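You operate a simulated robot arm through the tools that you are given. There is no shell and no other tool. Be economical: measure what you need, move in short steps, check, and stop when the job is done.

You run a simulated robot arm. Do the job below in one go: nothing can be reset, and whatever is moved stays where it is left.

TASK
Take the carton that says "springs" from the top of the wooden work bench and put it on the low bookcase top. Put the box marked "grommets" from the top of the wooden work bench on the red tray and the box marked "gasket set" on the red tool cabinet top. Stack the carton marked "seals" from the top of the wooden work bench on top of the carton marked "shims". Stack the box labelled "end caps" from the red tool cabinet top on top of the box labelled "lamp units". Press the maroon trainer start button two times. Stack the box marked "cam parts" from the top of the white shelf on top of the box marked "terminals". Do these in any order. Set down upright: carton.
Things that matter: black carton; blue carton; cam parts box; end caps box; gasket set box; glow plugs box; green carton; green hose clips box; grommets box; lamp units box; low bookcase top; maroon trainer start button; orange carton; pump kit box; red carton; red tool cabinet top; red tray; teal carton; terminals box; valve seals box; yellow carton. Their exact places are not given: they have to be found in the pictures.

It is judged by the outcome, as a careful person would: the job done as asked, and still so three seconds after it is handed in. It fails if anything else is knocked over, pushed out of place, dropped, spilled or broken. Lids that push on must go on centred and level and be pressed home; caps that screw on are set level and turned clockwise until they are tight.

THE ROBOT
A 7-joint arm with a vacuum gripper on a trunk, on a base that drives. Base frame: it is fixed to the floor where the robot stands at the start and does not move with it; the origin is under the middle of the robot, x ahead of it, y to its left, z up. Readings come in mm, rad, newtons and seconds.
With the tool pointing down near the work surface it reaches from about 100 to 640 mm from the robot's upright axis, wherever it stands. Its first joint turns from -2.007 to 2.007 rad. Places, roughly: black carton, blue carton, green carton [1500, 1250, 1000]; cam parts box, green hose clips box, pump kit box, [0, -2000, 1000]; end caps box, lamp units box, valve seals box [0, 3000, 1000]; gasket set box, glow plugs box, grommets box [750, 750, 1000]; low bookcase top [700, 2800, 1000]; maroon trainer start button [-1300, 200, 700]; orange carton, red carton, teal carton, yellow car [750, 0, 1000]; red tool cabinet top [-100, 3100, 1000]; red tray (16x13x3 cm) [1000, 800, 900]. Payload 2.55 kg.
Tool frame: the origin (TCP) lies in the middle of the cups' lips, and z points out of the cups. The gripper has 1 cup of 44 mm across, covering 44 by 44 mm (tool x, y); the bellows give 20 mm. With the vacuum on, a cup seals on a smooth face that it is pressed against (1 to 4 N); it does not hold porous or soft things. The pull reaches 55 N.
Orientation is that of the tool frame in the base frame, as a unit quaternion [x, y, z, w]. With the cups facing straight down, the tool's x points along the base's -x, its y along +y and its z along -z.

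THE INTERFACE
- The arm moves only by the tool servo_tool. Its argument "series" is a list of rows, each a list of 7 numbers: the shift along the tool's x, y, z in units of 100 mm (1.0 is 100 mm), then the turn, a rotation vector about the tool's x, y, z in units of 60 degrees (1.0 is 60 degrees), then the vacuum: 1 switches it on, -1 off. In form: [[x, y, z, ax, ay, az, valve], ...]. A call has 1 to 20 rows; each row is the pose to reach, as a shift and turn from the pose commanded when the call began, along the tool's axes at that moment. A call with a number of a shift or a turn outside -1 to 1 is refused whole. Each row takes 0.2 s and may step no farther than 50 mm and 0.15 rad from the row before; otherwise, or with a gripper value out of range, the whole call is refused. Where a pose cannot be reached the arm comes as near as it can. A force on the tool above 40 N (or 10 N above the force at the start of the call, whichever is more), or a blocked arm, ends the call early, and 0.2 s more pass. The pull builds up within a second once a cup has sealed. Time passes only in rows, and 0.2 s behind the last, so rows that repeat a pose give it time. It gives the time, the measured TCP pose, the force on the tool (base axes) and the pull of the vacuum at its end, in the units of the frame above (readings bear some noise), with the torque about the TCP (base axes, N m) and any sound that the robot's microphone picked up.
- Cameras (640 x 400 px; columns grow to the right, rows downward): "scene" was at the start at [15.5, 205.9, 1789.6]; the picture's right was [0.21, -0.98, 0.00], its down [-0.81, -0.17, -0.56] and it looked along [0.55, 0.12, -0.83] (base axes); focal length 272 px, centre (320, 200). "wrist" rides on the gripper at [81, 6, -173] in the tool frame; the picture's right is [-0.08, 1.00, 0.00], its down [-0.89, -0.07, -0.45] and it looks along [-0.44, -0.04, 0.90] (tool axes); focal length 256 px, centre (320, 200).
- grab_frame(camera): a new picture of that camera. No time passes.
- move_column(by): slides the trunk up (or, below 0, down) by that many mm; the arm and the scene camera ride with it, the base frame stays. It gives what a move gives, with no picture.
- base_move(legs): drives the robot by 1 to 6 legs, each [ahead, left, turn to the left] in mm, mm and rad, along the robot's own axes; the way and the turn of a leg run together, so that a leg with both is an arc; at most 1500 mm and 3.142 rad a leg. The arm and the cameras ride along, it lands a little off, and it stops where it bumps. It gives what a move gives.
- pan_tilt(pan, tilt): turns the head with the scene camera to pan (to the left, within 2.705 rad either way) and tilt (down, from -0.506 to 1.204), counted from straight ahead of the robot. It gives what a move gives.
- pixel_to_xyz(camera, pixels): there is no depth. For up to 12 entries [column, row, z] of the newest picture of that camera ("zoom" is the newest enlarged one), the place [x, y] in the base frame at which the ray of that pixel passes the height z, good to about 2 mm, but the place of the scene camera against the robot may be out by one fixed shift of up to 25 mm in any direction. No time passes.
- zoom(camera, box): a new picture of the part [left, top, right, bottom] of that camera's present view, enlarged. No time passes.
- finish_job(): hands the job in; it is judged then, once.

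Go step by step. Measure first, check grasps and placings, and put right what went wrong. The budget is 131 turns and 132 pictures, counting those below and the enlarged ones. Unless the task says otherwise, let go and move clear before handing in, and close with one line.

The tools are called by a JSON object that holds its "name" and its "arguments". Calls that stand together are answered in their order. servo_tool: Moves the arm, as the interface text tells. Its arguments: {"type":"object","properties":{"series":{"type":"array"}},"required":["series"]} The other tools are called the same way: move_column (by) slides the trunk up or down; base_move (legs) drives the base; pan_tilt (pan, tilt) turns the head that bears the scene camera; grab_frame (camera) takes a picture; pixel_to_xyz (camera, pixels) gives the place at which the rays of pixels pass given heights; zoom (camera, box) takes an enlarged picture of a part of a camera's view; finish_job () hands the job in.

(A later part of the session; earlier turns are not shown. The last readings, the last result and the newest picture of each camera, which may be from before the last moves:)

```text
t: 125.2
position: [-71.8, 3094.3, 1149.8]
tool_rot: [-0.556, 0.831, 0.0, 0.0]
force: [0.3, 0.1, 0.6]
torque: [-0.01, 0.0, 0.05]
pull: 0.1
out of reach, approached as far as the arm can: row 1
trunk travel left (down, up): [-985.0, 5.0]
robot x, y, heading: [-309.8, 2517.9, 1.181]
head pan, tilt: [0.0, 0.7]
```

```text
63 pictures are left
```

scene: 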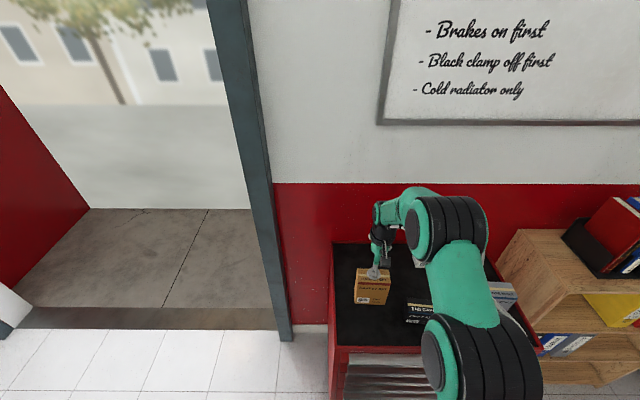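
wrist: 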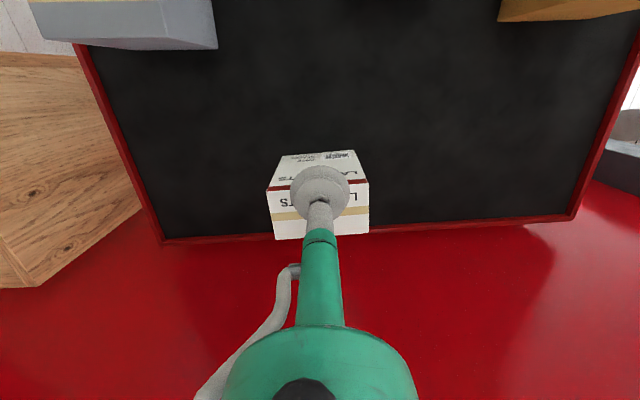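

Reach at z≈1150 is only ~623 mm, so the base must get ~55 mm closer. I look down with the scene camera to judge the gap between base and cabinet.

{"name": "pan_tilt", "arguments": {"pan": 0.35, "tilt": 1.2}}

{"name": "grab_frame", "arguments": {"camera": "scene"}}

```text
t: 126.1
position: [-71.5, 3094.5, 1149.4]
tool_rot: [-0.556, 0.831, 0.0, 0.0]
force: [0.7, -0.5, 0.4]
torque: [-0.02, -0.02, -0.03]
pull: 0.0
trunk travel left (down, up): [-985.0, 5.0]
robot x, y, heading: [-314.6, 2516.9, 1.179]
head pan, tilt: [0.351, 1.201]
```

```text
62 pictures are left
```

scene: 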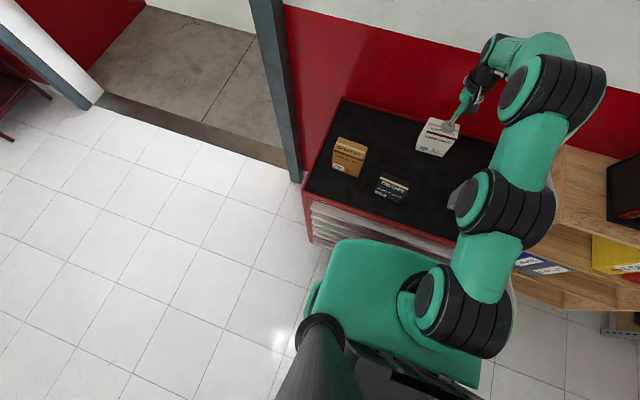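

The base is close to the drawer handles; only ~35 mm more is safe. I'll gain the rest with a small outward tool tilt (~6°), which the bellows tolerate. I creep 33 mm ahead and test tilted reach empty above lamp units.

{"name": "base_move", "arguments": {"legs": [[33, 0, 0]]}}

{"name": "servo_tool", "arguments": {"series": [[0, 0, -0.05, 0, -0.05, 0, -1], [0, 0, -0.1, 0, -0.1, 0, -1], [-0.2, 0, -0.1, 0, -0.1, 0, -1], [-0.2, 0, -0.1, 0, -0.1, 0, -1]]}}

{"name": "grab_frame", "arguments": {"camera": "wrist"}}

```text
t: 127.0
position: [-60.8, 3124.4, 1150.3]
tool_rot: [-0.556, 0.831, 0.001, 0.0]
force: [-0.9, -0.3, -0.1]
torque: [0.02, -0.04, 0.01]
pull: 0.0
trunk travel left (down, up): [-985.0, 5.0]
robot x, y, heading: [-300.8, 2547.1, 1.179]
head pan, tilt: [0.351, 1.201]
```

```text
t: 128.0
position: [-52.8, 3142.0, 1160.7]
tool_rot: [-0.556, 0.83, 0.03, 0.044]
force: [-0.4, -0.4, -0.1]
torque: [0.03, -0.02, 0.02]
pull: 0.1
trunk travel left (down, up): [-985.0, 5.0]
robot x, y, heading: [-297.6, 2550.6, 1.181]
head pan, tilt: [0.351, 1.201]
```

```text
61 pictures are left
```

wrist: 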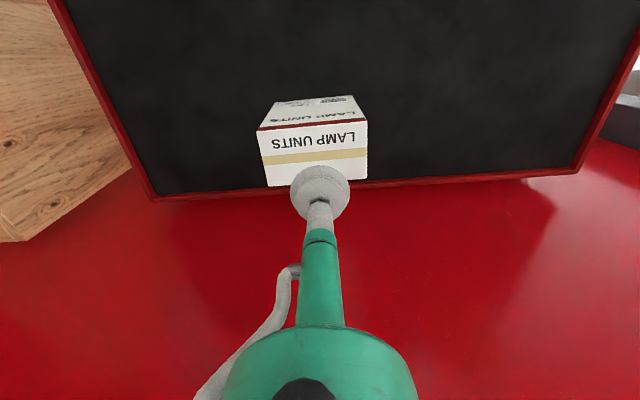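

The tilted pose reaches exactly. I measure lamp's top in this close view.

{"name": "pixel_to_xyz", "arguments": {"camera": "wrist", "pixels": [[257, 130, 1090], [368, 122, 1090], [368, 180, 1090], [267, 186, 1090]]}}

```text
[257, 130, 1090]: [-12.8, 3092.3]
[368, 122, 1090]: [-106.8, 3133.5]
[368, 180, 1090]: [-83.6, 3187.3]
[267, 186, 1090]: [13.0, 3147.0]
```

Lamp centre ≈(-49,3140). Keeping the tilt, I go back over end caps (-225,2958).

{"name": "servo_tool", "arguments": {"series": [[0.4, 0.15, -0.04, 0, 0, 0, -1], [0.8, 0.3, -0.08, 0, 0, 0, -1], [0.95, 0.44, -0.1, 0, 0, 0, -1]]}}

{"name": "servo_tool", "arguments": {"series": [[0.4, 0.15, -0.04, 0, 0, 0, -1], [0.8, 0.3, -0.08, 0, 0, 0, -1], [0.95, 0.44, -0.1, 0, 0, 0, -1]]}}

{"name": "servo_tool", "arguments": {"series": [[0.4, 0.0, 0.0, 0, 0, 0, -1], [0.48, 0, 0.35, 0, 0, 0, -1], [0.48, 0, 0.35, 0, 0, 0, -1]]}}

{"name": "grab_frame", "arguments": {"camera": "wrist"}}

```text
t: 128.8
position: [-127.5, 3072.7, 1159.5]
tool_rot: [-0.556, 0.83, 0.03, 0.043]
force: [-0.1, -0.2, -0.1]
torque: [0.02, 0.0, 0.0]
pull: 0.0
trunk travel left (down, up): [-985.0, 5.0]
robot x, y, heading: [-301.4, 2546.4, 1.185]
head pan, tilt: [0.351, 1.201]
```

```text
t: 129.6
position: [-206.3, 2998.9, 1159.2]
tool_rot: [-0.556, 0.829, 0.029, 0.044]
force: [-1.0, 0.1, -0.7]
torque: [-0.02, 0.02, -0.03]
pull: 0.2
trunk travel left (down, up): [-985.0, 5.0]
robot x, y, heading: [-300.9, 2549.6, 1.183]
head pan, tilt: [0.351, 1.201]
```

```text
t: 130.4
position: [-224.5, 2958.4, 1120.7]
tool_rot: [-0.555, 0.83, 0.03, 0.045]
force: [0.3, 0.2, 0.0]
torque: [0.02, 0.01, -0.05]
pull: 0.1
trunk travel left (down, up): [-985.0, 5.0]
robot x, y, heading: [-302.4, 2548.5, 1.18]
head pan, tilt: [0.351, 1.201]
```

```text
60 pictures are left
```

wrist: 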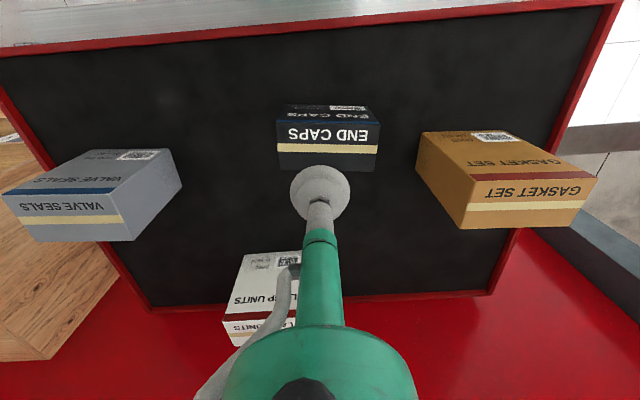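

{"name": "pixel_to_xyz", "arguments": {"camera": "wrist", "pixels": [[277, 121, 1025], [380, 117, 1025], [375, 171, 1025], [279, 169, 1025]]}}

```text
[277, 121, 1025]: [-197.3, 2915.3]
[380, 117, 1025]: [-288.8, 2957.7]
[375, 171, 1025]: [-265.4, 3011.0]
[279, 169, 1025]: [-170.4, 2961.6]
```

I nudge 5 mm left and descend straight down to just above the top, then in small steps with vacuum.

{"name": "servo_tool", "arguments": {"series": [[0.04, 0.05, 0.4, 0, 0, 0, -1], [0.08, 0.05, 0.78, 0, 0, 0, 1], [0.088, 0.05, 0.84, 0, 0, 0, 1], [0.092, 0.05, 0.88, 0, 0, 0, 1], [0.095, 0.05, 0.91, 0, 0, 0, 1], [0.098, 0.05, 0.94, 0, 0, 0, 1], [0.101, 0.05, 0.97, 0, 0, 0, 1], [0.104, 0.05, 1.0, 0, 0, 0, 1], [0.104, 0.05, 1.0, 0, 0, 0, 1]]}}

```text
t: 131.5
position: [-225.3, 2966.8, 1034.4]
tool_rot: [-0.554, 0.83, 0.035, 0.049]
force: [4.9, -3.8, 14.4]
torque: [-0.7, 0.18, 0.21]
pull: 54.9
trunk travel left (down, up): [-985.0, 5.0]
robot x, y, heading: [-300.4, 2550.1, 1.181]
head pan, tilt: [0.351, 1.201]
stopped in row 5: the force on the tool passed its limit at 40 N (the readings are from after the stop); the commanded pose is now the measured one
```

Sealed. I lift vertically.

{"name": "servo_tool", "arguments": {"series": [[-0.02, 0, -0.15, 0, 0, 0, 1], [-0.06, 0, -0.5, 0, 0, 0, 1], [-0.11, 0, -0.9, 0, 0, 0, 1], [-0.12, 0, -1.0, 0, 0, 0, 1], [-0.12, 0, -1.0, 0, 0, 0, 1]]}}

{"name": "grab_frame", "arguments": {"camera": "wrist"}}

{"name": "zoom", "arguments": {"camera": "scene", "box": [320, 110, 500, 240]}}

```text
t: 132.7
position: [-225.9, 2966.2, 1134.7]
tool_rot: [-0.555, 0.83, 0.035, 0.048]
force: [0.6, -0.2, -3.0]
torque: [-0.13, 0.01, -0.01]
pull: 54.9
trunk travel left (down, up): [-985.0, 5.0]
robot x, y, heading: [-302.4, 2549.0, 1.179]
head pan, tilt: [0.351, 1.201]
```

```text
59 pictures are left
```

wrist: 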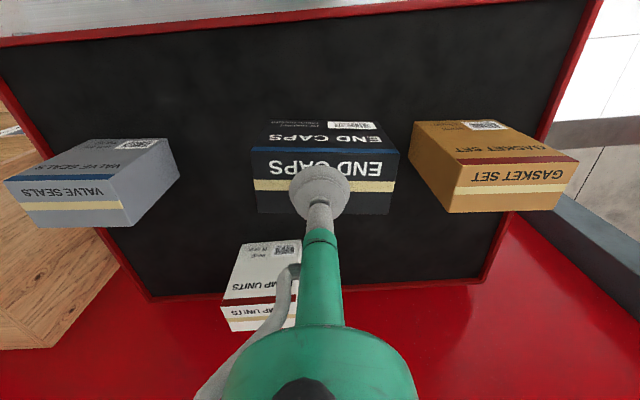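

```text
3.08 times, centred on (410, 175) of scene
```

zoom: 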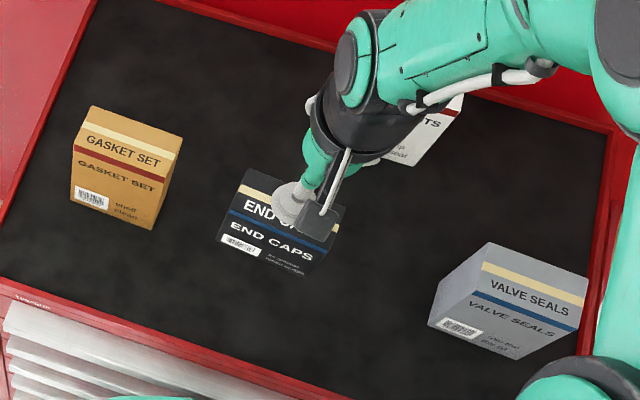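

{"name": "pixel_to_xyz", "arguments": {"camera": "wrist", "pixels": [[251, 152, 1127], [397, 149, 1127], [391, 214, 1127], [257, 213, 1127], [416, 133, 963], [5, 180, 1000]]}}

```text
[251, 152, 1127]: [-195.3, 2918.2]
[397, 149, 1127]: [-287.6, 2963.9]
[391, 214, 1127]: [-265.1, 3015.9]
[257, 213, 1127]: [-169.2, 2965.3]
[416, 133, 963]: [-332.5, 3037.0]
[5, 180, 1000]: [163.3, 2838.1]
```

Held level, box centre 3 mm from the cup. I carry it up and over toward lamp units, turning 3.9° to match.

{"name": "servo_tool", "arguments": {"series": [[-0.056, 0, -0.467, 0, 0, 0, 1], [-0.4, -0.17, -0.42, -0.004, 0, -0.032, 1], [-0.85, -0.35, -0.371, -0.0078, 0, -0.0645, 1], [-0.85, -0.35, -0.371, -0.0078, 0, -0.0645, 1]]}}

{"name": "servo_tool", "arguments": {"series": [[-0.4, -0.17, 0.048, 0, 0, 0, 1], [-0.8, -0.34, 0.096, 0, 0, 0, 1], [-0.943, -0.4, 0.114, 0, 0, 0, 1], [-0.943, -0.4, 0.114, 0, 0, 0, 1]]}}

{"name": "grab_frame", "arguments": {"camera": "wrist"}}

```text
t: 133.7
position: [-163.3, 3028.1, 1182.6]
tool_rot: [-0.583, 0.81, 0.037, 0.048]
force: [-0.5, -0.3, -2.1]
torque: [-0.1, -0.06, -0.02]
pull: 54.7
trunk travel left (down, up): [-985.0, 5.0]
robot x, y, heading: [-303.0, 2549.2, 1.184]
head pan, tilt: [0.351, 1.201]
```

```text
t: 134.7
position: [-94.4, 3107.5, 1181.4]
tool_rot: [-0.584, 0.81, 0.038, 0.048]
force: [0.7, 0.1, -2.6]
torque: [-0.12, 0.02, 0.01]
pull: 55.1
trunk travel left (down, up): [-985.0, 5.0]
robot x, y, heading: [-301.7, 2546.6, 1.183]
head pan, tilt: [0.351, 1.201]
```

```text
57 pictures are left
```

wrist: 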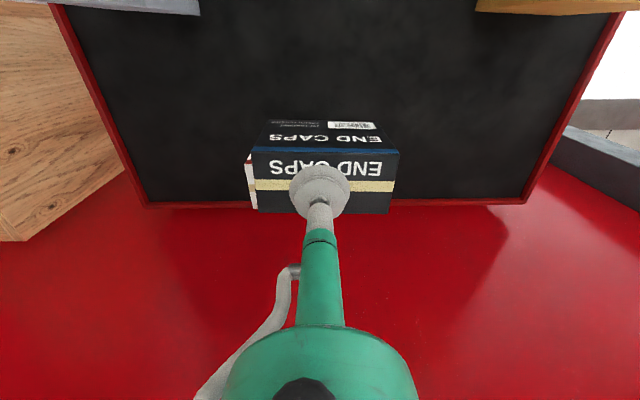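

{"name": "servo_tool", "arguments": {"series": [[-0.23, -0.17, 0.028, 0, 0, 0, 1], [-0.459, -0.349, 0.055, 0, 0, 0, 1], [-0.459, -0.349, 0.055, 0, 0, 0, 1], [-0.459, -0.349, 0.055, 0, 0, 0, 1]]}}

{"name": "zoom", "arguments": {"camera": "wrist", "box": [220, 60, 420, 260]}}

{"name": "zoom", "arguments": {"camera": "scene", "box": [380, 60, 520, 180]}}

```text
t: 135.7
position: [-46.4, 3141.4, 1181.3]
tool_rot: [-0.584, 0.81, 0.037, 0.047]
force: [-0.9, 0.6, -1.9]
torque: [-0.15, 0.06, 0.03]
pull: 55.0
trunk travel left (down, up): [-985.0, 5.0]
robot x, y, heading: [-301.0, 2545.7, 1.179]
head pan, tilt: [0.351, 1.201]
```

```text
2.00 times, centred on (320, 160) of wrist
```

zoom: 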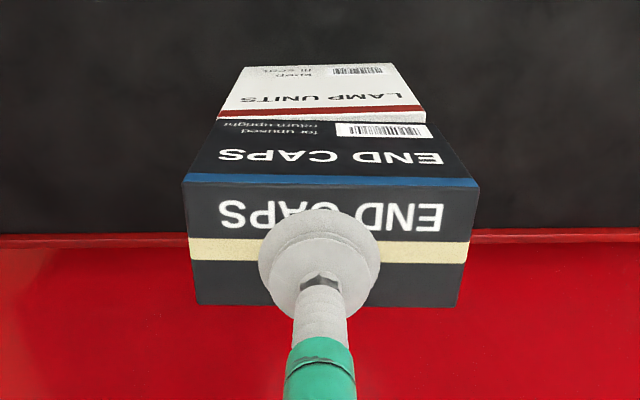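

```text
3.33 times, centred on (450, 120) of scene
```

zoom: 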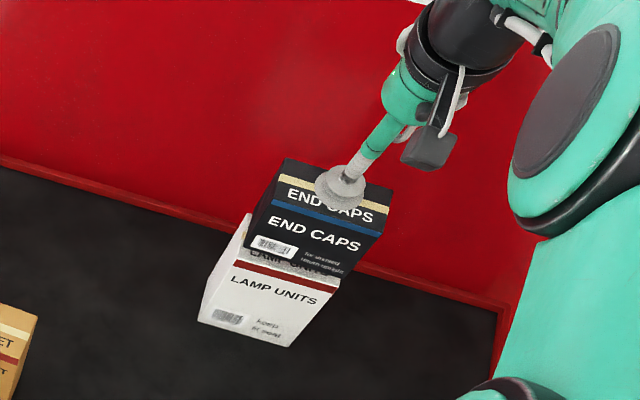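

The end caps box sits ~5 mm too far ahead and ~2.5° short in yaw relative to lamp units. I correct and lower 10 mm.

{"name": "servo_tool", "arguments": {"series": [[0.03, 0, 0, -0.0025, 0, -0.02, 1], [0.05, 0, 0, -0.005, 0, -0.0414, 1], [0.062, 0, 0.1, -0.005, 0, -0.0414, 1], [0.062, 0, 0.1, -0.005, 0, -0.0414, 1]]}}

{"name": "zoom", "arguments": {"camera": "wrist", "box": [260, 80, 380, 160]}}

{"name": "zoom", "arguments": {"camera": "scene", "box": [410, 90, 490, 170]}}

```text
t: 136.7
position: [-48.7, 3134.9, 1170.5]
tool_rot: [-0.601, 0.797, 0.038, 0.046]
force: [0.6, 0.3, -2.6]
torque: [-0.16, 0.03, -0.02]
pull: 54.5
trunk travel left (down, up): [-985.0, 5.0]
robot x, y, heading: [-300.2, 2548.0, 1.183]
head pan, tilt: [0.351, 1.201]
```

```text
5.00 times, centred on (320, 120) of wrist
```

zoom: 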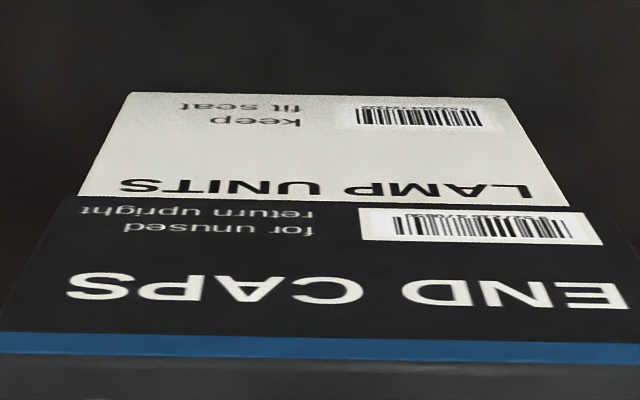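

```text
5.00 times, centred on (450, 130) of scene
```

zoom: 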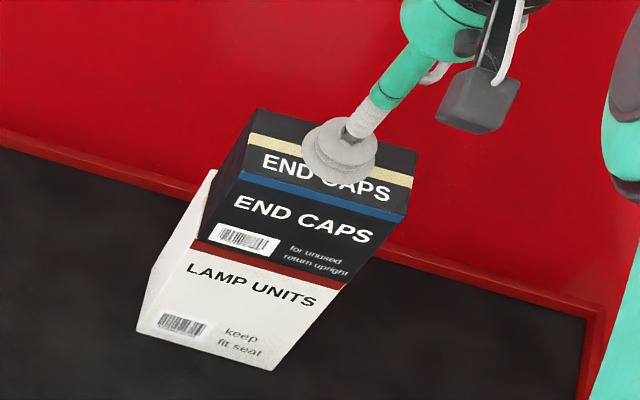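

Yaw now matches; the box is now ~5 mm too near and ~2 mm left. I correct and lower to contact.

{"name": "servo_tool", "arguments": {"series": [[-0.05, -0.02, 0, 0, 0, 0, 1], [-0.05, -0.02, 0.02, 0, 0, 0, 1], [-0.05, -0.02, 0.02, 0, 0, 0, 1]]}}

{"name": "zoom", "arguments": {"camera": "wrist", "box": [260, 80, 380, 160]}}

```text
t: 137.5
position: [-45.0, 3139.1, 1168.9]
tool_rot: [-0.601, 0.797, 0.039, 0.047]
force: [-0.1, -0.3, -2.2]
torque: [-0.1, 0.03, 0.01]
pull: 54.7
trunk travel left (down, up): [-985.0, 5.0]
robot x, y, heading: [-303.0, 2549.7, 1.182]
head pan, tilt: [0.351, 1.201]
```

```text
5.00 times, centred on (320, 120) of wrist
```

zoom: 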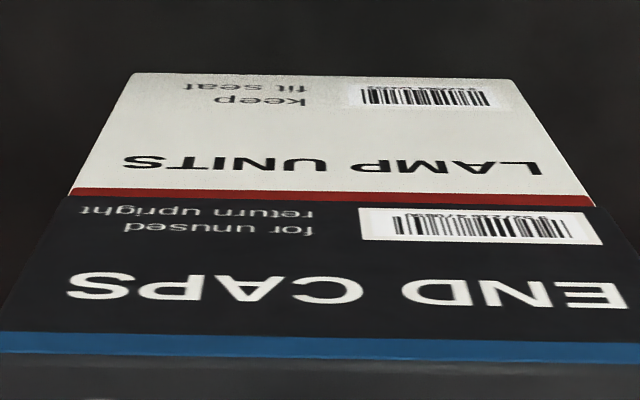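

Edges now match within ~2 mm. I lower.

{"name": "servo_tool", "arguments": {"series": [[0.004, 0, 0.03, 0, 0, 0, 1], [0.007, 0, 0.06, 0, 0, 0, 1], [0.01, 0, 0.08, 0, 0, 0, 1], [0.01, 0, 0.08, 0, 0, 0, 1]]}}

```text
t: 138.5
position: [-46.3, 3140.2, 1164.5]
tool_rot: [-0.601, 0.797, 0.039, 0.048]
force: [-0.2, -0.5, 6.6]
torque: [-0.36, 0.11, 0.0]
pull: 54.8
trunk travel left (down, up): [-985.0, 5.0]
robot x, y, heading: [-303.3, 2548.7, 1.182]
head pan, tilt: [0.351, 1.201]
```

Contact at 6.6 N. I release in place and lift straight up.

{"name": "servo_tool", "arguments": {"series": [[0, 0, 0, 0, 0, 0, -1], [0, 0, 0, 0, 0, 0, -1], [0, 0, 0, 0, 0, 0, -1], [0, 0, 0, 0, 0, 0, -1], [0, 0, 0, 0, 0, 0, -1], [-0.006, 0, -0.06, 0, 0, 0, -1], [-0.02, 0, -0.2, 0, 0, 0, -1], [0.2, 0, -0.4, 0, 0, 0, -1], [0.6, 0, -0.5, 0, 0, 0, -1], [0.9, 0, -0.5, 0, 0.05, 0.04, -1], [0.9, 0, -0.5, 0, 0.115, 0.1, -1]]}}

{"name": "grab_frame", "arguments": {"camera": "wrist"}}

{"name": "zoom", "arguments": {"camera": "scene", "box": [400, 70, 520, 170]}}

```text
t: 140.9
position: [-71.4, 3048.7, 1200.5]
tool_rot: [-0.559, 0.829, 0.003, -0.004]
force: [0.2, -0.3, -0.1]
torque: [-0.03, 0.01, -0.02]
pull: 0.0
trunk travel left (down, up): [-985.0, 5.0]
robot x, y, heading: [-298.3, 2544.9, 1.181]
head pan, tilt: [0.351, 1.201]
```

```text
51 pictures are left
```

wrist: 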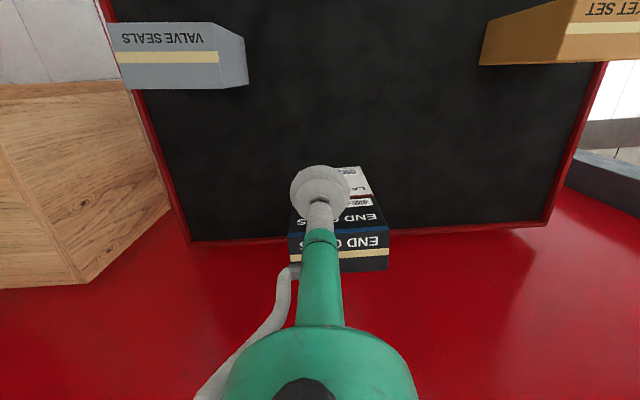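

```text
4.00 times, centred on (460, 120) of scene
```

zoom: 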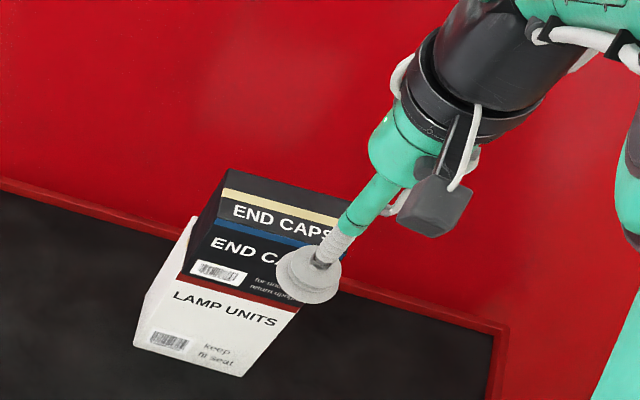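

End caps stands well on lamp units. Next: springs from the bench's right end. I drive back along the room to beside the right end, facing +u.

{"name": "base_move", "arguments": {"legs": [[-250, 0, 0], [-1190, -900, 0], [-1145, 0, 0]]}}

{"name": "pan_tilt", "arguments": {"pan": -0.6, "tilt": 0.9}}

{"name": "grab_frame", "arguments": {"camera": "scene"}}

```text
t: 155.1
position: [-206.9, 324.9, 1199.6]
tool_rot: [-0.566, 0.825, 0.004, -0.004]
force: [0.6, -1.0, -1.2]
torque: [0.02, 0.01, -0.02]
pull: 0.0
trunk travel left (down, up): [-985.0, 5.0]
robot x, y, heading: [-425.3, -177.0, 1.194]
head pan, tilt: [0.351, 1.201]
```

```text
t: 156.3
position: [-205.6, 324.2, 1200.7]
tool_rot: [-0.566, 0.825, 0.005, -0.003]
force: [-0.2, 0.6, -0.3]
torque: [0.01, -0.03, 0.01]
pull: 0.0
trunk travel left (down, up): [-985.0, 5.0]
robot x, y, heading: [-426.6, -181.3, 1.2]
head pan, tilt: [-0.6, 0.901]
```

```text
49 pictures are left
```

scene: 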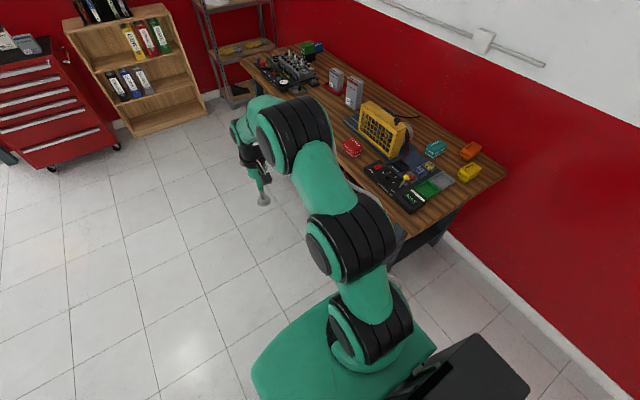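

Clear passage. I slide right ~920 mm to stand off the bench's right end near springs.

{"name": "base_move", "arguments": {"legs": [[-15, 0, -0.017], [0, -920, 0]]}}

{"name": "grab_frame", "arguments": {"camera": "wrist"}}

```text
t: 161.5
position: [641.5, -39.4, 1200.8]
tool_rot: [-0.562, 0.827, 0.004, -0.003]
force: [0.5, -0.6, -0.4]
torque: [0.0, -0.01, 0.0]
pull: 0.2
trunk travel left (down, up): [-985.0, 5.0]
robot x, y, heading: [417.4, -539.9, 1.185]
head pan, tilt: [-0.6, 0.901]
```

```text
48 pictures are left
```

wrist: 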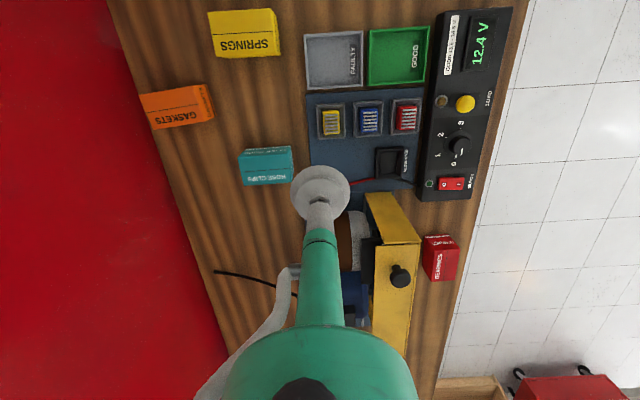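

Springs is at (244,33) in the wrist view. I measure at z 905.

{"name": "zoom", "arguments": {"camera": "wrist", "box": [180, 0, 310, 80]}}

{"name": "pixel_to_xyz", "arguments": {"camera": "wrist", "pixels": [[208, 14, 905], [272, 9, 905], [275, 52, 905], [216, 57, 905], [243, 33, 905]]}}

```text
4.92 times, centred on (245, 40) of wrist
```

zoom: 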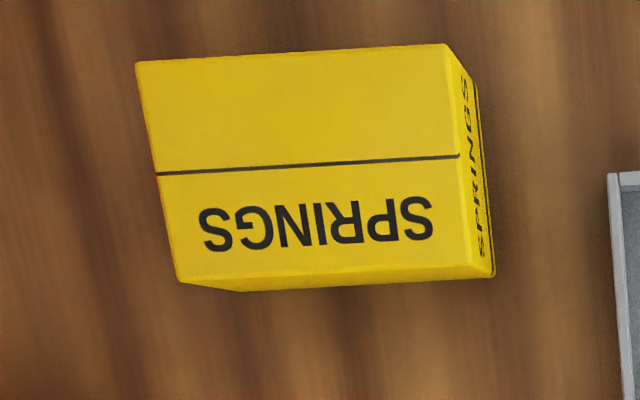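

```text
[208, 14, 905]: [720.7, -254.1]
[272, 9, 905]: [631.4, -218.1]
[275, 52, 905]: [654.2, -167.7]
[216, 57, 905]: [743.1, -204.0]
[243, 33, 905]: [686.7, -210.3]
```

Springs top centre ≈(687,-211). I move over it and descend.

{"name": "servo_tool", "arguments": {"series": [[0.35, -0.25, 0, 0, 0, 0, -1], [0.7, -0.5, 0, 0, 0, 0, -1], [1.0, -0.8, 0, 0, 0, 0, -1], [1.0, -1.0, 0.3, 0, 0, 0, -1]]}}

{"name": "servo_tool", "arguments": {"series": [[0.42, -0.07, 0.2, 0, 0, 0, -1], [0.42, -0.07, 0.6, 0, 0, 0, -1], [0.42, -0.07, 1.0, 0, 0, 0, -1], [0.42, -0.07, 1.0, 0, 0, 0, -1]]}}

{"name": "grab_frame", "arguments": {"camera": "wrist"}}

```text
t: 162.5
position: [698.3, -170.2, 1168.2]
tool_rot: [-0.562, 0.827, 0.004, -0.005]
force: [-0.8, 0.0, -0.2]
torque: [-0.01, 0.02, 0.0]
pull: 0.2
trunk travel left (down, up): [-985.0, 5.0]
robot x, y, heading: [416.9, -540.3, 1.188]
head pan, tilt: [-0.6, 0.901]
```

```text
t: 163.5
position: [687.4, -212.3, 1068.6]
tool_rot: [-0.562, 0.827, 0.005, -0.003]
force: [-0.7, 0.0, 0.0]
torque: [0.01, -0.04, 0.01]
pull: 0.1
trunk travel left (down, up): [-985.0, 5.0]
robot x, y, heading: [417.3, -541.3, 1.19]
head pan, tilt: [-0.6, 0.901]
```

```text
46 pictures are left
```

wrist: 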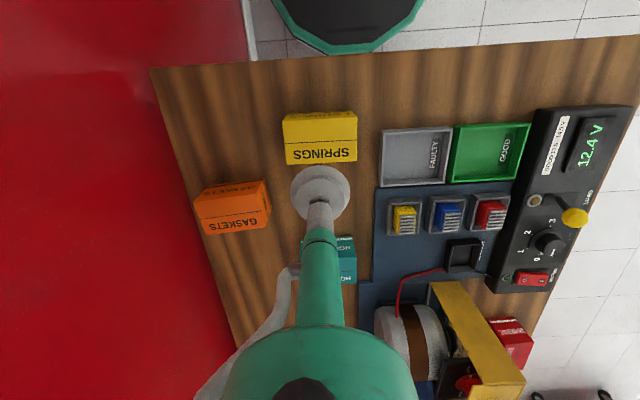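

{"name": "servo_tool", "arguments": {"series": [[0, 0, 0.45, 0, 0, 0, -1], [0, 0, 0.9, 0, 0, 0, -1], [0, 0, 1.0, 0, 0, 0, -1]]}}

{"name": "servo_tool", "arguments": {"series": [[0, 0, 0.4, 0, 0, 0, 1], [0, 0, 0.48, 0, 0, 0, 1], [0, 0, 0.52, 0, 0, 0, 1], [0, 0, 0.55, 0, 0, 0, 1], [0, 0, 0.58, 0, 0, 0, 1], [0, 0, 0.61, 0, 0, 0, 1], [0, 0, 0.64, 0, 0, 0, 1], [0, 0, 0.64, 0, 0, 0, 1]]}}

```text
t: 164.3
position: [686.3, -209.8, 968.9]
tool_rot: [-0.561, 0.828, 0.004, -0.003]
force: [0.9, -0.3, 0.0]
torque: [0.01, 0.01, 0.01]
pull: 0.1
trunk travel left (down, up): [-985.0, 5.0]
robot x, y, heading: [417.2, -539.8, 1.186]
head pan, tilt: [-0.6, 0.901]
```

```text
t: 166.1
position: [686.2, -209.6, 907.1]
tool_rot: [-0.562, 0.827, 0.004, 0.002]
force: [-3.2, 1.1, 35.3]
torque: [-0.44, -0.06, -0.06]
pull: 55.0
trunk travel left (down, up): [-985.0, 5.0]
robot x, y, heading: [417.7, -540.7, 1.186]
head pan, tilt: [-0.6, 0.901]
```

Sealed on springs. I lift it ~240 mm and drive out and along to the bookcase, stopping short.

{"name": "servo_tool", "arguments": {"series": [[0, 0, -0.1, 0, 0, 0, 1], [0, 0, -0.5, 0, 0, 0, 1], [0, 0, -1.0, 0, 0, 0, 1]]}}

{"name": "servo_tool", "arguments": {"series": [[0, 0.2, -0.4, 0, 0, 0, 1], [0, 0.5, -0.7, 0, 0, 0, 1], [0, 0.8, -1.0, 0, 0, 0, 1]]}}

{"name": "servo_tool", "arguments": {"series": [[0, 0.2, -0.3, 0, 0, 0, 1], [0, 0.4, -0.6, 0, 0, 0, 1], [0, 0.4, -0.6, 0, 0, 0, 1]]}}

{"name": "base_move", "arguments": {"legs": [[0, 920, 0], [1300, -100, 0], [1130, -90, 0]]}}

{"name": "grab_frame", "arguments": {"camera": "wrist"}}

{"name": "pan_tilt", "arguments": {"pan": 0.1, "tilt": 0.8}}

{"name": "grab_frame", "arguments": {"camera": "scene"}}

```text
t: 166.9
position: [685.6, -214.1, 1005.6]
tool_rot: [-0.561, 0.828, 0.004, -0.005]
force: [0.3, 0.5, -3.2]
torque: [0.05, -0.02, -0.02]
pull: 55.0
trunk travel left (down, up): [-985.0, 5.0]
robot x, y, heading: [418.1, -538.0, 1.185]
head pan, tilt: [-0.6, 0.901]
```

```text
t: 167.7
position: [611.0, -182.9, 1105.0]
tool_rot: [-0.561, 0.828, 0.003, -0.003]
force: [-0.4, 0.3, -3.5]
torque: [0.0, -0.03, 0.01]
pull: 54.9
trunk travel left (down, up): [-985.0, 5.0]
robot x, y, heading: [416.4, -540.7, 1.184]
head pan, tilt: [-0.6, 0.901]
```

```text
t: 168.5
position: [577.1, -167.9, 1165.7]
tool_rot: [-0.562, 0.827, 0.004, -0.004]
force: [0.1, -0.7, -4.0]
torque: [-0.02, 0.01, -0.01]
pull: 55.1
trunk travel left (down, up): [-985.0, 5.0]
robot x, y, heading: [415.3, -538.6, 1.182]
head pan, tilt: [-0.6, 0.901]
```

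```text
t: 184.8
position: [789.9, 2365.8, 1165.8]
tool_rot: [-0.566, 0.824, 0.004, -0.003]
force: [0.5, 0.1, -3.1]
torque: [0.02, -0.06, 0.02]
pull: 55.1
trunk travel left (down, up): [-985.0, 5.0]
robot x, y, heading: [629.5, 1993.6, 1.193]
head pan, tilt: [-0.6, 0.901]
```

```text
45 pictures are left
```

wrist: 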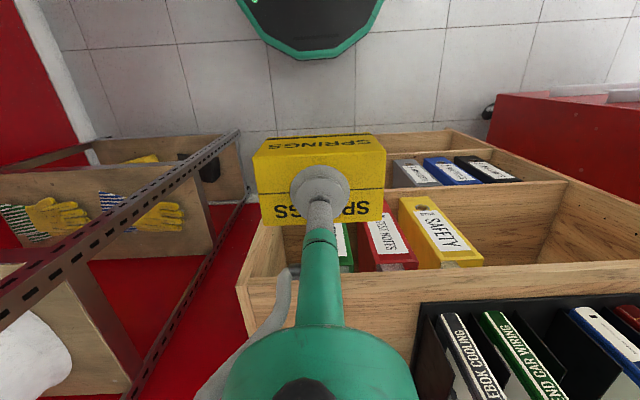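

```text
t: 185.9
position: [790.3, 2366.5, 1167.1]
tool_rot: [-0.565, 0.825, 0.004, -0.003]
force: [0.4, -0.7, -2.4]
torque: [-0.02, -0.01, 0.02]
pull: 54.9
trunk travel left (down, up): [-985.0, 5.0]
robot x, y, heading: [633.5, 1996.7, 1.194]
head pan, tilt: [0.099, 0.799]
```

```text
44 pictures are left
```

scene: 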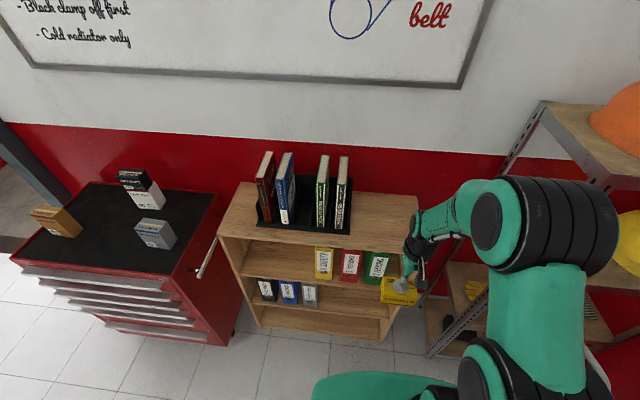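

Bookcase top has free space right of the book rack (scene (385,215)). I determine its height by matching the 759 mm width and with the wrist view.

{"name": "pixel_to_xyz", "arguments": {"camera": "scene", "pixels": [[217, 236, 900], [417, 246, 900], [217, 236, 1000], [417, 246, 1000], [418, 196, 900], [418, 196, 1000], [350, 228, 1000], [350, 228, 900], [382, 340, 0], [260, 326, 0]]}}

{"name": "zoom", "arguments": {"camera": "scene", "box": [200, 140, 440, 300]}}

{"name": "pixel_to_xyz", "arguments": {"camera": "wrist", "pixels": [[240, 281, 900], [240, 281, 1000], [640, 262, 900], [640, 262, 1000], [418, 304, 900], [418, 304, 1000]]}}

```text
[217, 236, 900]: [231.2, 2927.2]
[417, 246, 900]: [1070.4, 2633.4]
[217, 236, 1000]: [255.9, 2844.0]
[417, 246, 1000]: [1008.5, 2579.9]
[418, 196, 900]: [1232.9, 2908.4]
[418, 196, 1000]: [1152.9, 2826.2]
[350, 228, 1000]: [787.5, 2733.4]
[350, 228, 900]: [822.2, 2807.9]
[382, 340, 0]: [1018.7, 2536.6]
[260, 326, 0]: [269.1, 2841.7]
```

```text
2.50 times, centred on (320, 220) of scene
```

zoom: 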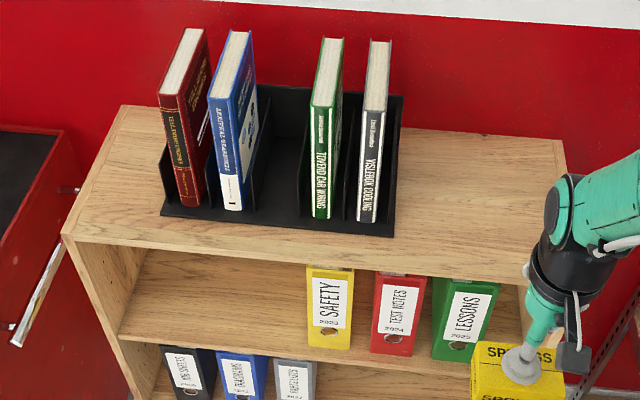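

```text
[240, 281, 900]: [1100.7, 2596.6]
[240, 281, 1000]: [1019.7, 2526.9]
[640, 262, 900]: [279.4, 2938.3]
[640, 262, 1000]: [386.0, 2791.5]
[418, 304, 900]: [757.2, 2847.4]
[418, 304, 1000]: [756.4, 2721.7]
```

Top height ≈1005, free area n −338…−20. I drive 180 ahead and extend to u≈2830, n≈−175.

{"name": "base_move", "arguments": {"legs": [[180, 0, -0.012]]}}

{"name": "servo_tool", "arguments": {"series": [[-0.4, 0, 0, 0, 0, 0, 1], [-0.8, 0, 0, 0, 0, 0, 1], [-1.0, 0, 0, 0, 0, 0, 1]]}}

{"name": "servo_tool", "arguments": {"series": [[-0.4, 0, 0.1, 0, 0, 0, 1], [-0.6, 0, 0.35, 0, 0, 0, 1], [-0.6, 0, 0.35, 0, 0, 0, 1]]}}

{"name": "grab_frame", "arguments": {"camera": "wrist"}}

{"name": "grab_frame", "arguments": {"camera": "scene"}}

```text
t: 187.4
position: [860.4, 2530.3, 1166.3]
tool_rot: [-0.561, 0.828, 0.003, -0.004]
force: [0.9, -0.2, -2.7]
torque: [0.01, -0.01, 0.01]
pull: 54.9
trunk travel left (down, up): [-985.0, 5.0]
robot x, y, heading: [699.6, 2159.6, 1.183]
head pan, tilt: [0.099, 0.799]
```

```text
t: 188.2
position: [898.6, 2622.1, 1165.8]
tool_rot: [-0.561, 0.828, 0.003, -0.004]
force: [-0.1, -0.4, -3.5]
torque: [-0.01, -0.02, 0.01]
pull: 55.0
trunk travel left (down, up): [-985.0, 5.0]
robot x, y, heading: [699.6, 2158.2, 1.184]
head pan, tilt: [0.099, 0.799]
```

```text
t: 189.0
position: [920.2, 2679.2, 1130.5]
tool_rot: [-0.56, 0.828, 0.004, -0.003]
force: [0.3, -0.2, -2.7]
torque: [0.0, 0.03, 0.01]
pull: 55.3
trunk travel left (down, up): [-985.0, 5.0]
robot x, y, heading: [701.0, 2161.4, 1.179]
head pan, tilt: [0.099, 0.799]
```

```text
42 pictures are left
```

wrist: 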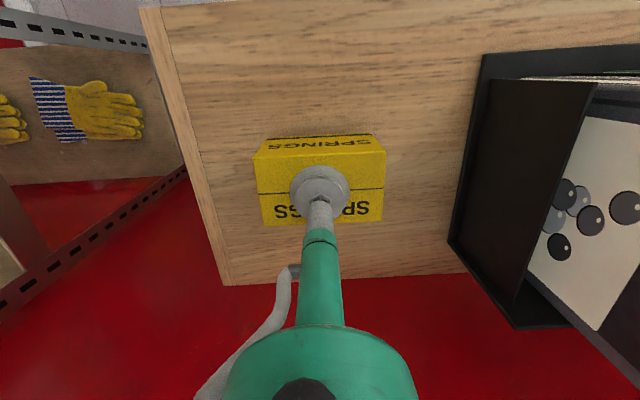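

```text
41 pictures are left
```

scene: 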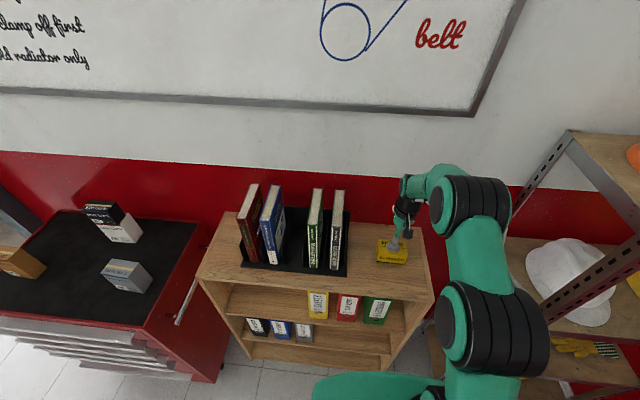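

Well placed between rack and edge. I lower toward contact (expected ~z 1065).

{"name": "servo_tool", "arguments": {"series": [[0, 0, 0.3, 0, 0, 0, 1], [0, 0, 0.45, 0, 0, 0, 1], [0, 0, 0.5, 0, 0, 0, 1], [0, 0, 0.53, 0, 0, 0, 1], [0, 0, 0.56, 0, 0, 0, 1], [0, 0, 0.59, 0, 0, 0, 1], [0, 0, 0.62, 0, 0, 0, 1], [0, 0, 0.65, 0, 0, 0, 1], [0, 0, 0.68, 0, 0, 0, 1], [0, 0, 0.7, 0, 0, 0, 1]]}}

```text
t: 189.6
position: [923.5, 2689.8, 1105.6]
tool_rot: [-0.56, 0.828, 0.013, 0.01]
force: [-4.2, -10.5, 26.3]
torque: [-0.43, 0.1, 0.0]
pull: 55.0
trunk travel left (down, up): [-985.0, 5.0]
robot x, y, heading: [700.9, 2159.2, 1.182]
head pan, tilt: [0.099, 0.799]
stopped in row 2: the force on the tool passed its limit at 41 N (the readings are from after the stop); the commanded pose is now the measured one
```

Contact came earlier, at z≈1106 (top would be ≈1049). I check in the picture that it is the top surface.

{"name": "grab_frame", "arguments": {"camera": "wrist"}}

{"name": "zoom", "arguments": {"camera": "scene", "box": [340, 190, 460, 300]}}

```text
40 pictures are left
```

wrist: 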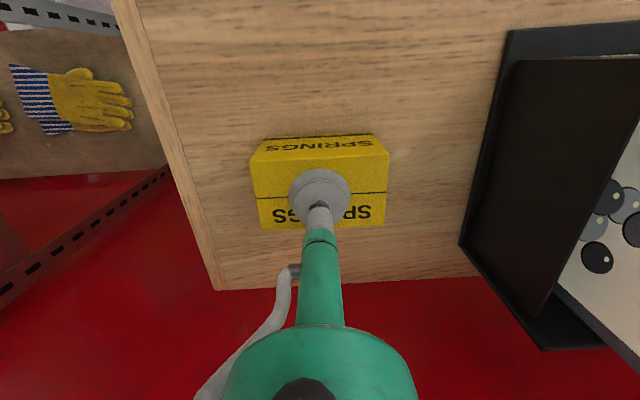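

```text
3.64 times, centred on (400, 245) of scene
```

zoom: 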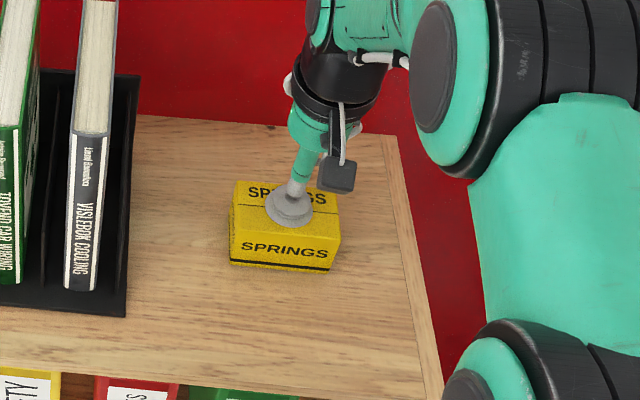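

It rests on the bookcase top. I ease off, release, lift and retract.

{"name": "servo_tool", "arguments": {"series": [[0, 0, -0.03, 0, 0, 0, 1], [0, 0, -0.03, 0, 0, 0, -1], [0, 0, -0.03, 0, 0, 0, -1], [0, 0, -0.03, 0, 0, 0, -1], [0, 0, -0.03, 0, 0, 0, -1], [0, 0, -0.2, 0, 0, 0, -1], [0, 0, -0.6, 0, 0, 0, -1], [0.4, 0, -0.8, 0, 0, 0, -1], [0.8, 0, -0.8, 0, 0, 0, -1], [1.0, 0, -0.8, 0, 0.02, 0, -1]]}}

{"name": "zoom", "arguments": {"camera": "scene", "box": [340, 190, 460, 300]}}

```text
t: 191.8
position: [886.1, 2593.9, 1178.6]
tool_rot: [-0.561, 0.828, 0.006, -0.001]
force: [0.3, -0.2, 0.7]
torque: [-0.03, -0.01, -0.02]
pull: 0.1
trunk travel left (down, up): [-985.0, 5.0]
robot x, y, heading: [698.0, 2157.1, 1.18]
head pan, tilt: [0.099, 0.799]
```

```text
3.64 times, centred on (400, 245) of scene
```

zoom: 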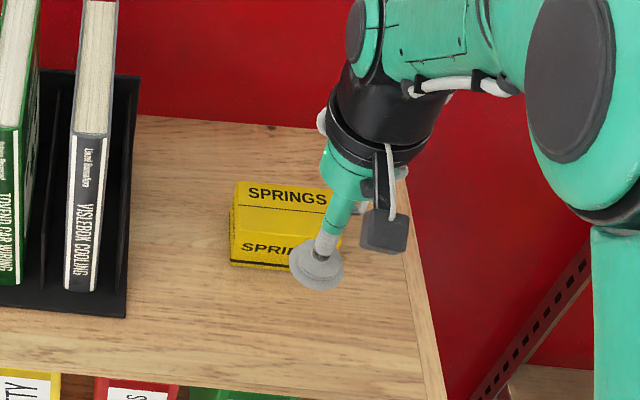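

Springs is on the bookcase. Next the maroon trainer: back away, turn to face −x and drive to about (-450, 300), then look.

{"name": "base_move", "arguments": {"legs": [[-600, 0, 0], [0, 0, 1.96], [460, 650, 0], [430, 650, 0]]}}

{"name": "pan_tilt", "arguments": {"pan": 0.0, "tilt": 0.8}}

{"name": "grab_frame", "arguments": {"camera": "scene"}}

{"name": "grab_frame", "arguments": {"camera": "wrist"}}

```text
t: 207.5
position: [-908.2, 340.6, 1178.5]
tool_rot: [1.0, -0.007, -0.002, 0.005]
force: [-0.7, 0.6, -0.3]
torque: [0.01, 0.02, -0.02]
pull: 0.0
trunk travel left (down, up): [-985.0, 5.0]
robot x, y, heading: [-434.8, 322.7, 3.119]
head pan, tilt: [0.099, 0.799]
```

```text
t: 208.2
position: [-908.4, 340.1, 1178.6]
tool_rot: [1.0, -0.007, -0.003, 0.005]
force: [-0.7, 0.5, -0.3]
torque: [0.01, -0.03, 0.01]
pull: 0.0
trunk travel left (down, up): [-985.0, 5.0]
robot x, y, heading: [-434.8, 318.9, 3.123]
head pan, tilt: [0.0, 0.799]
```

```text
37 pictures are left
```

scene: 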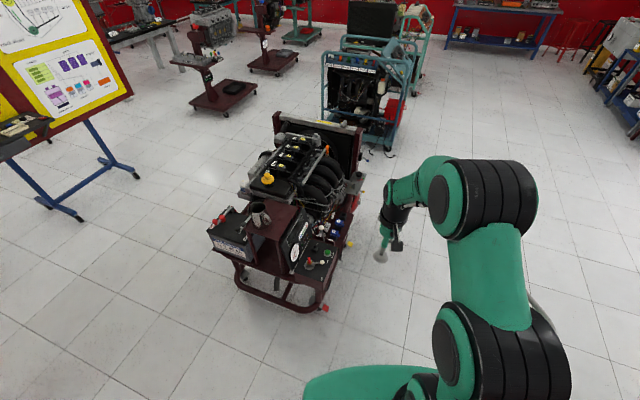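

```text
36 pictures are left
```

wrist: 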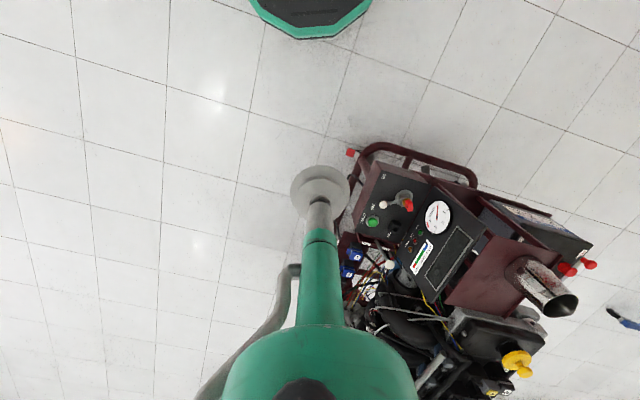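

The trainer's control box is in the wrist view with a green button at (373,222). I zoom to read its labels.

{"name": "zoom", "arguments": {"camera": "wrist", "box": [340, 160, 480, 270]}}

{"name": "zoom", "arguments": {"camera": "scene", "box": [270, 200, 370, 300]}}

{"name": "pixel_to_xyz", "arguments": {"camera": "wrist", "pixels": [[373, 222, 700], [373, 222, 600]]}}

{"name": "pixel_to_xyz", "arguments": {"camera": "scene", "pixels": [[328, 252, 700], [328, 252, 600]]}}

```text
3.64 times, centred on (410, 215) of wrist
```

zoom: 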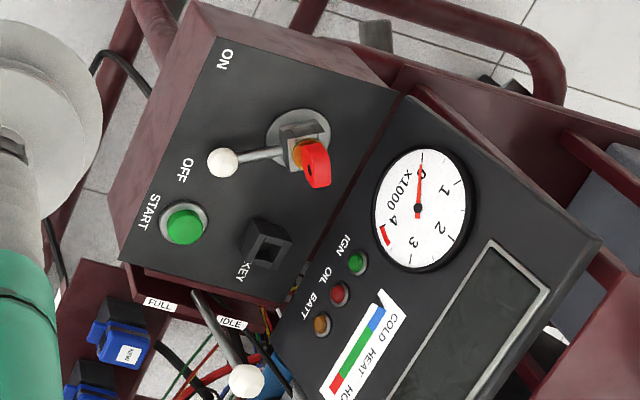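

```text
4.00 times, centred on (320, 250) of scene
```

zoom: 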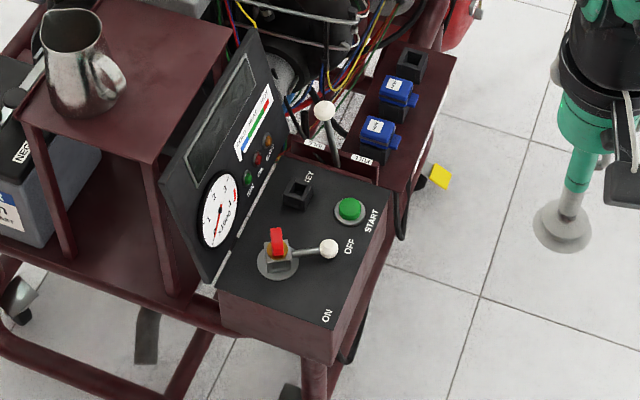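

```text
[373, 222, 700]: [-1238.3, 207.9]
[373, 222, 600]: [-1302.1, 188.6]
```

```text
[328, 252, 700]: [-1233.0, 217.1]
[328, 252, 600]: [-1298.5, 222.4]
```

START is the green button, ≈(-1240,207) if z≈700. I check how near the trainer's frame is before driving closer.

{"name": "pixel_to_xyz", "arguments": {"camera": "scene", "pixels": [[325, 310, 0], [325, 310, 150], [305, 310, 0], [240, 290, 0], [318, 285, 500]]}}

{"name": "base_move", "arguments": {"legs": [[120, 110, 0]]}}

{"name": "grab_frame", "arguments": {"camera": "wrist"}}

```text
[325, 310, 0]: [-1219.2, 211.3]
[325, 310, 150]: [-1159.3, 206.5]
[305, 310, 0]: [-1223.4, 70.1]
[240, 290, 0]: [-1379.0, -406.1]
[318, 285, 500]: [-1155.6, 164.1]
```

```text
t: 209.6
position: [-1027.6, 233.4, 1177.9]
tool_rot: [1.0, -0.007, -0.002, 0.005]
force: [-0.6, 0.4, 0.8]
torque: [0.01, -0.01, -0.01]
pull: 0.1
trunk travel left (down, up): [-985.0, 5.0]
robot x, y, heading: [-554.4, 217.7, 3.121]
head pan, tilt: [0.0, 0.799]
```

```text
33 pictures are left
```

wrist: 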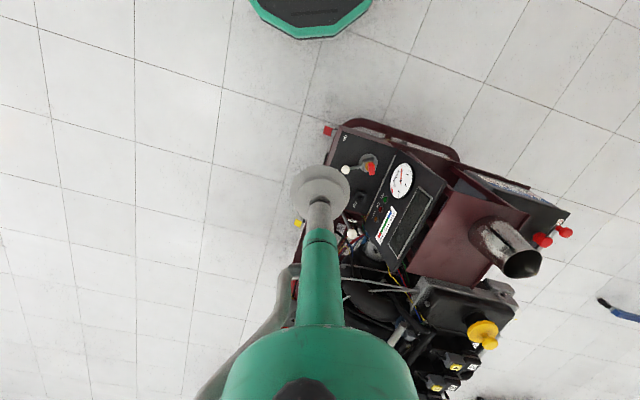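

Frame front is ≈x −1160, so I can go 150 closer. I then shift the tool back and right so the button isn't hidden by the cup.

{"name": "base_move", "arguments": {"legs": [[150, 0, 0]]}}

{"name": "servo_tool", "arguments": {"series": [[0.2, -0.2, 0.2, 0, 0, 0, -1], [0.4, -0.5, 0.5, 0, 0, 0, -1], [0.4, -0.8, 0.8, 0, 0, 0, -1], [0.4, -0.8, 1.0, 0, 0, 0, -1]]}}

{"name": "grab_frame", "arguments": {"camera": "wrist"}}

```text
t: 210.9
position: [-1176.7, 235.5, 1179.1]
tool_rot: [1.0, -0.006, -0.003, 0.004]
force: [0.9, 0.6, 0.5]
torque: [0.02, 0.0, -0.01]
pull: 0.1
trunk travel left (down, up): [-985.0, 5.0]
robot x, y, heading: [-705.0, 221.2, 3.126]
head pan, tilt: [0.0, 0.799]
```

```text
t: 211.9
position: [-1136.7, 314.6, 1078.1]
tool_rot: [1.0, -0.007, -0.003, 0.004]
force: [0.7, 0.3, 0.7]
torque: [0.02, -0.01, 0.02]
pull: 0.0
trunk travel left (down, up): [-985.0, 5.0]
robot x, y, heading: [-705.2, 220.3, 3.12]
head pan, tilt: [0.0, 0.799]
```

```text
32 pictures are left
```

wrist: 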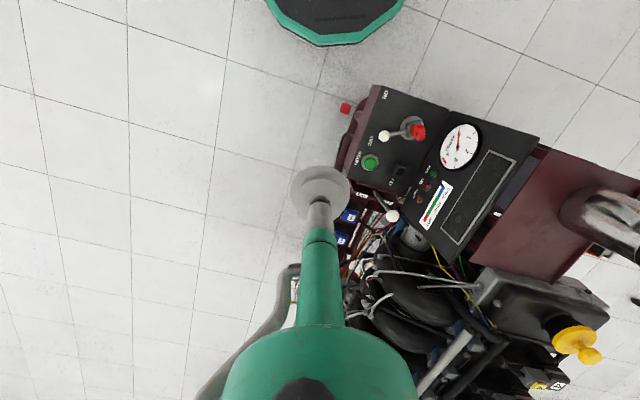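

{"name": "pixel_to_xyz", "arguments": {"camera": "wrist", "pixels": [[371, 162, 650], [371, 162, 700], [371, 162, 750], [371, 162, 800], [383, 137, 750]]}}

```text
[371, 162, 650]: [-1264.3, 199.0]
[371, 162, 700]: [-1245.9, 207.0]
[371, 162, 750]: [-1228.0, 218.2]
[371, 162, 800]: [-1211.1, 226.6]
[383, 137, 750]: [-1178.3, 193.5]
```

Triangulated: button ≈(-1257,202,670). I move over it and descend to z≈830 for a closer look.

{"name": "servo_tool", "arguments": {"series": [[-0.35, 0.33, 0, 0, 0, 0, -1], [-0.7, 0.66, 0, 0, 0, 0, -1], [-1.0, 1.0, 0, 0, 0, 0, -1], [-1.0, 1.0, 0.3, 0, 0, 0, -1], [-1.0, 1.0, 0.75, 0, 0, 0, -1], [-1.0, 1.0, 1.0, 0, 0, 0, -1]]}}

{"name": "servo_tool", "arguments": {"series": [[0.2, -0.2, 0.4, 0, 0, 0, -1], [0.2, -0.35, 0.8, 0, 0, 0, -1], [0.2, -0.35, 1.0, 0, 0, 0, -1], [0.2, -0.35, 1.0, 0, 0, 0, -1]]}}

{"name": "grab_frame", "arguments": {"camera": "wrist"}}

```text
t: 213.3
position: [-1239.0, 215.0, 977.9]
tool_rot: [1.0, -0.006, -0.003, 0.005]
force: [0.5, -0.4, 0.5]
torque: [0.01, -0.02, -0.03]
pull: 0.0
trunk travel left (down, up): [-985.0, 5.0]
robot x, y, heading: [-702.8, 218.8, 3.124]
head pan, tilt: [0.0, 0.799]
```

```text
t: 214.3
position: [-1219.5, 251.4, 878.7]
tool_rot: [1.0, -0.006, -0.003, 0.005]
force: [0.5, 0.2, 0.9]
torque: [0.0, -0.02, -0.03]
pull: 0.0
trunk travel left (down, up): [-985.0, 5.0]
robot x, y, heading: [-702.5, 218.8, 3.12]
head pan, tilt: [0.0, 0.799]
```

```text
31 pictures are left
```

wrist: 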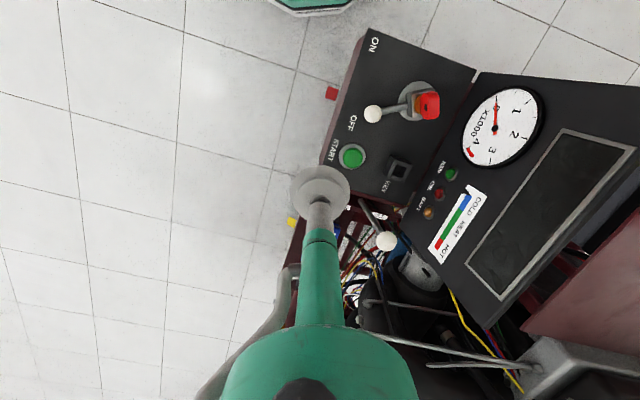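

{"name": "pixel_to_xyz", "arguments": {"camera": "wrist", "pixels": [[352, 157, 650], [352, 157, 670], [352, 157, 690], [352, 157, 720], [387, 240, 700], [373, 113, 700]]}}

```text
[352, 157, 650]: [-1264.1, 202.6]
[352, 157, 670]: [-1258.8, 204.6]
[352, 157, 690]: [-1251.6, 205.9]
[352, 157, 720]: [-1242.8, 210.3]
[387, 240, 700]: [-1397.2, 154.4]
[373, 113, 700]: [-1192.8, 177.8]
```

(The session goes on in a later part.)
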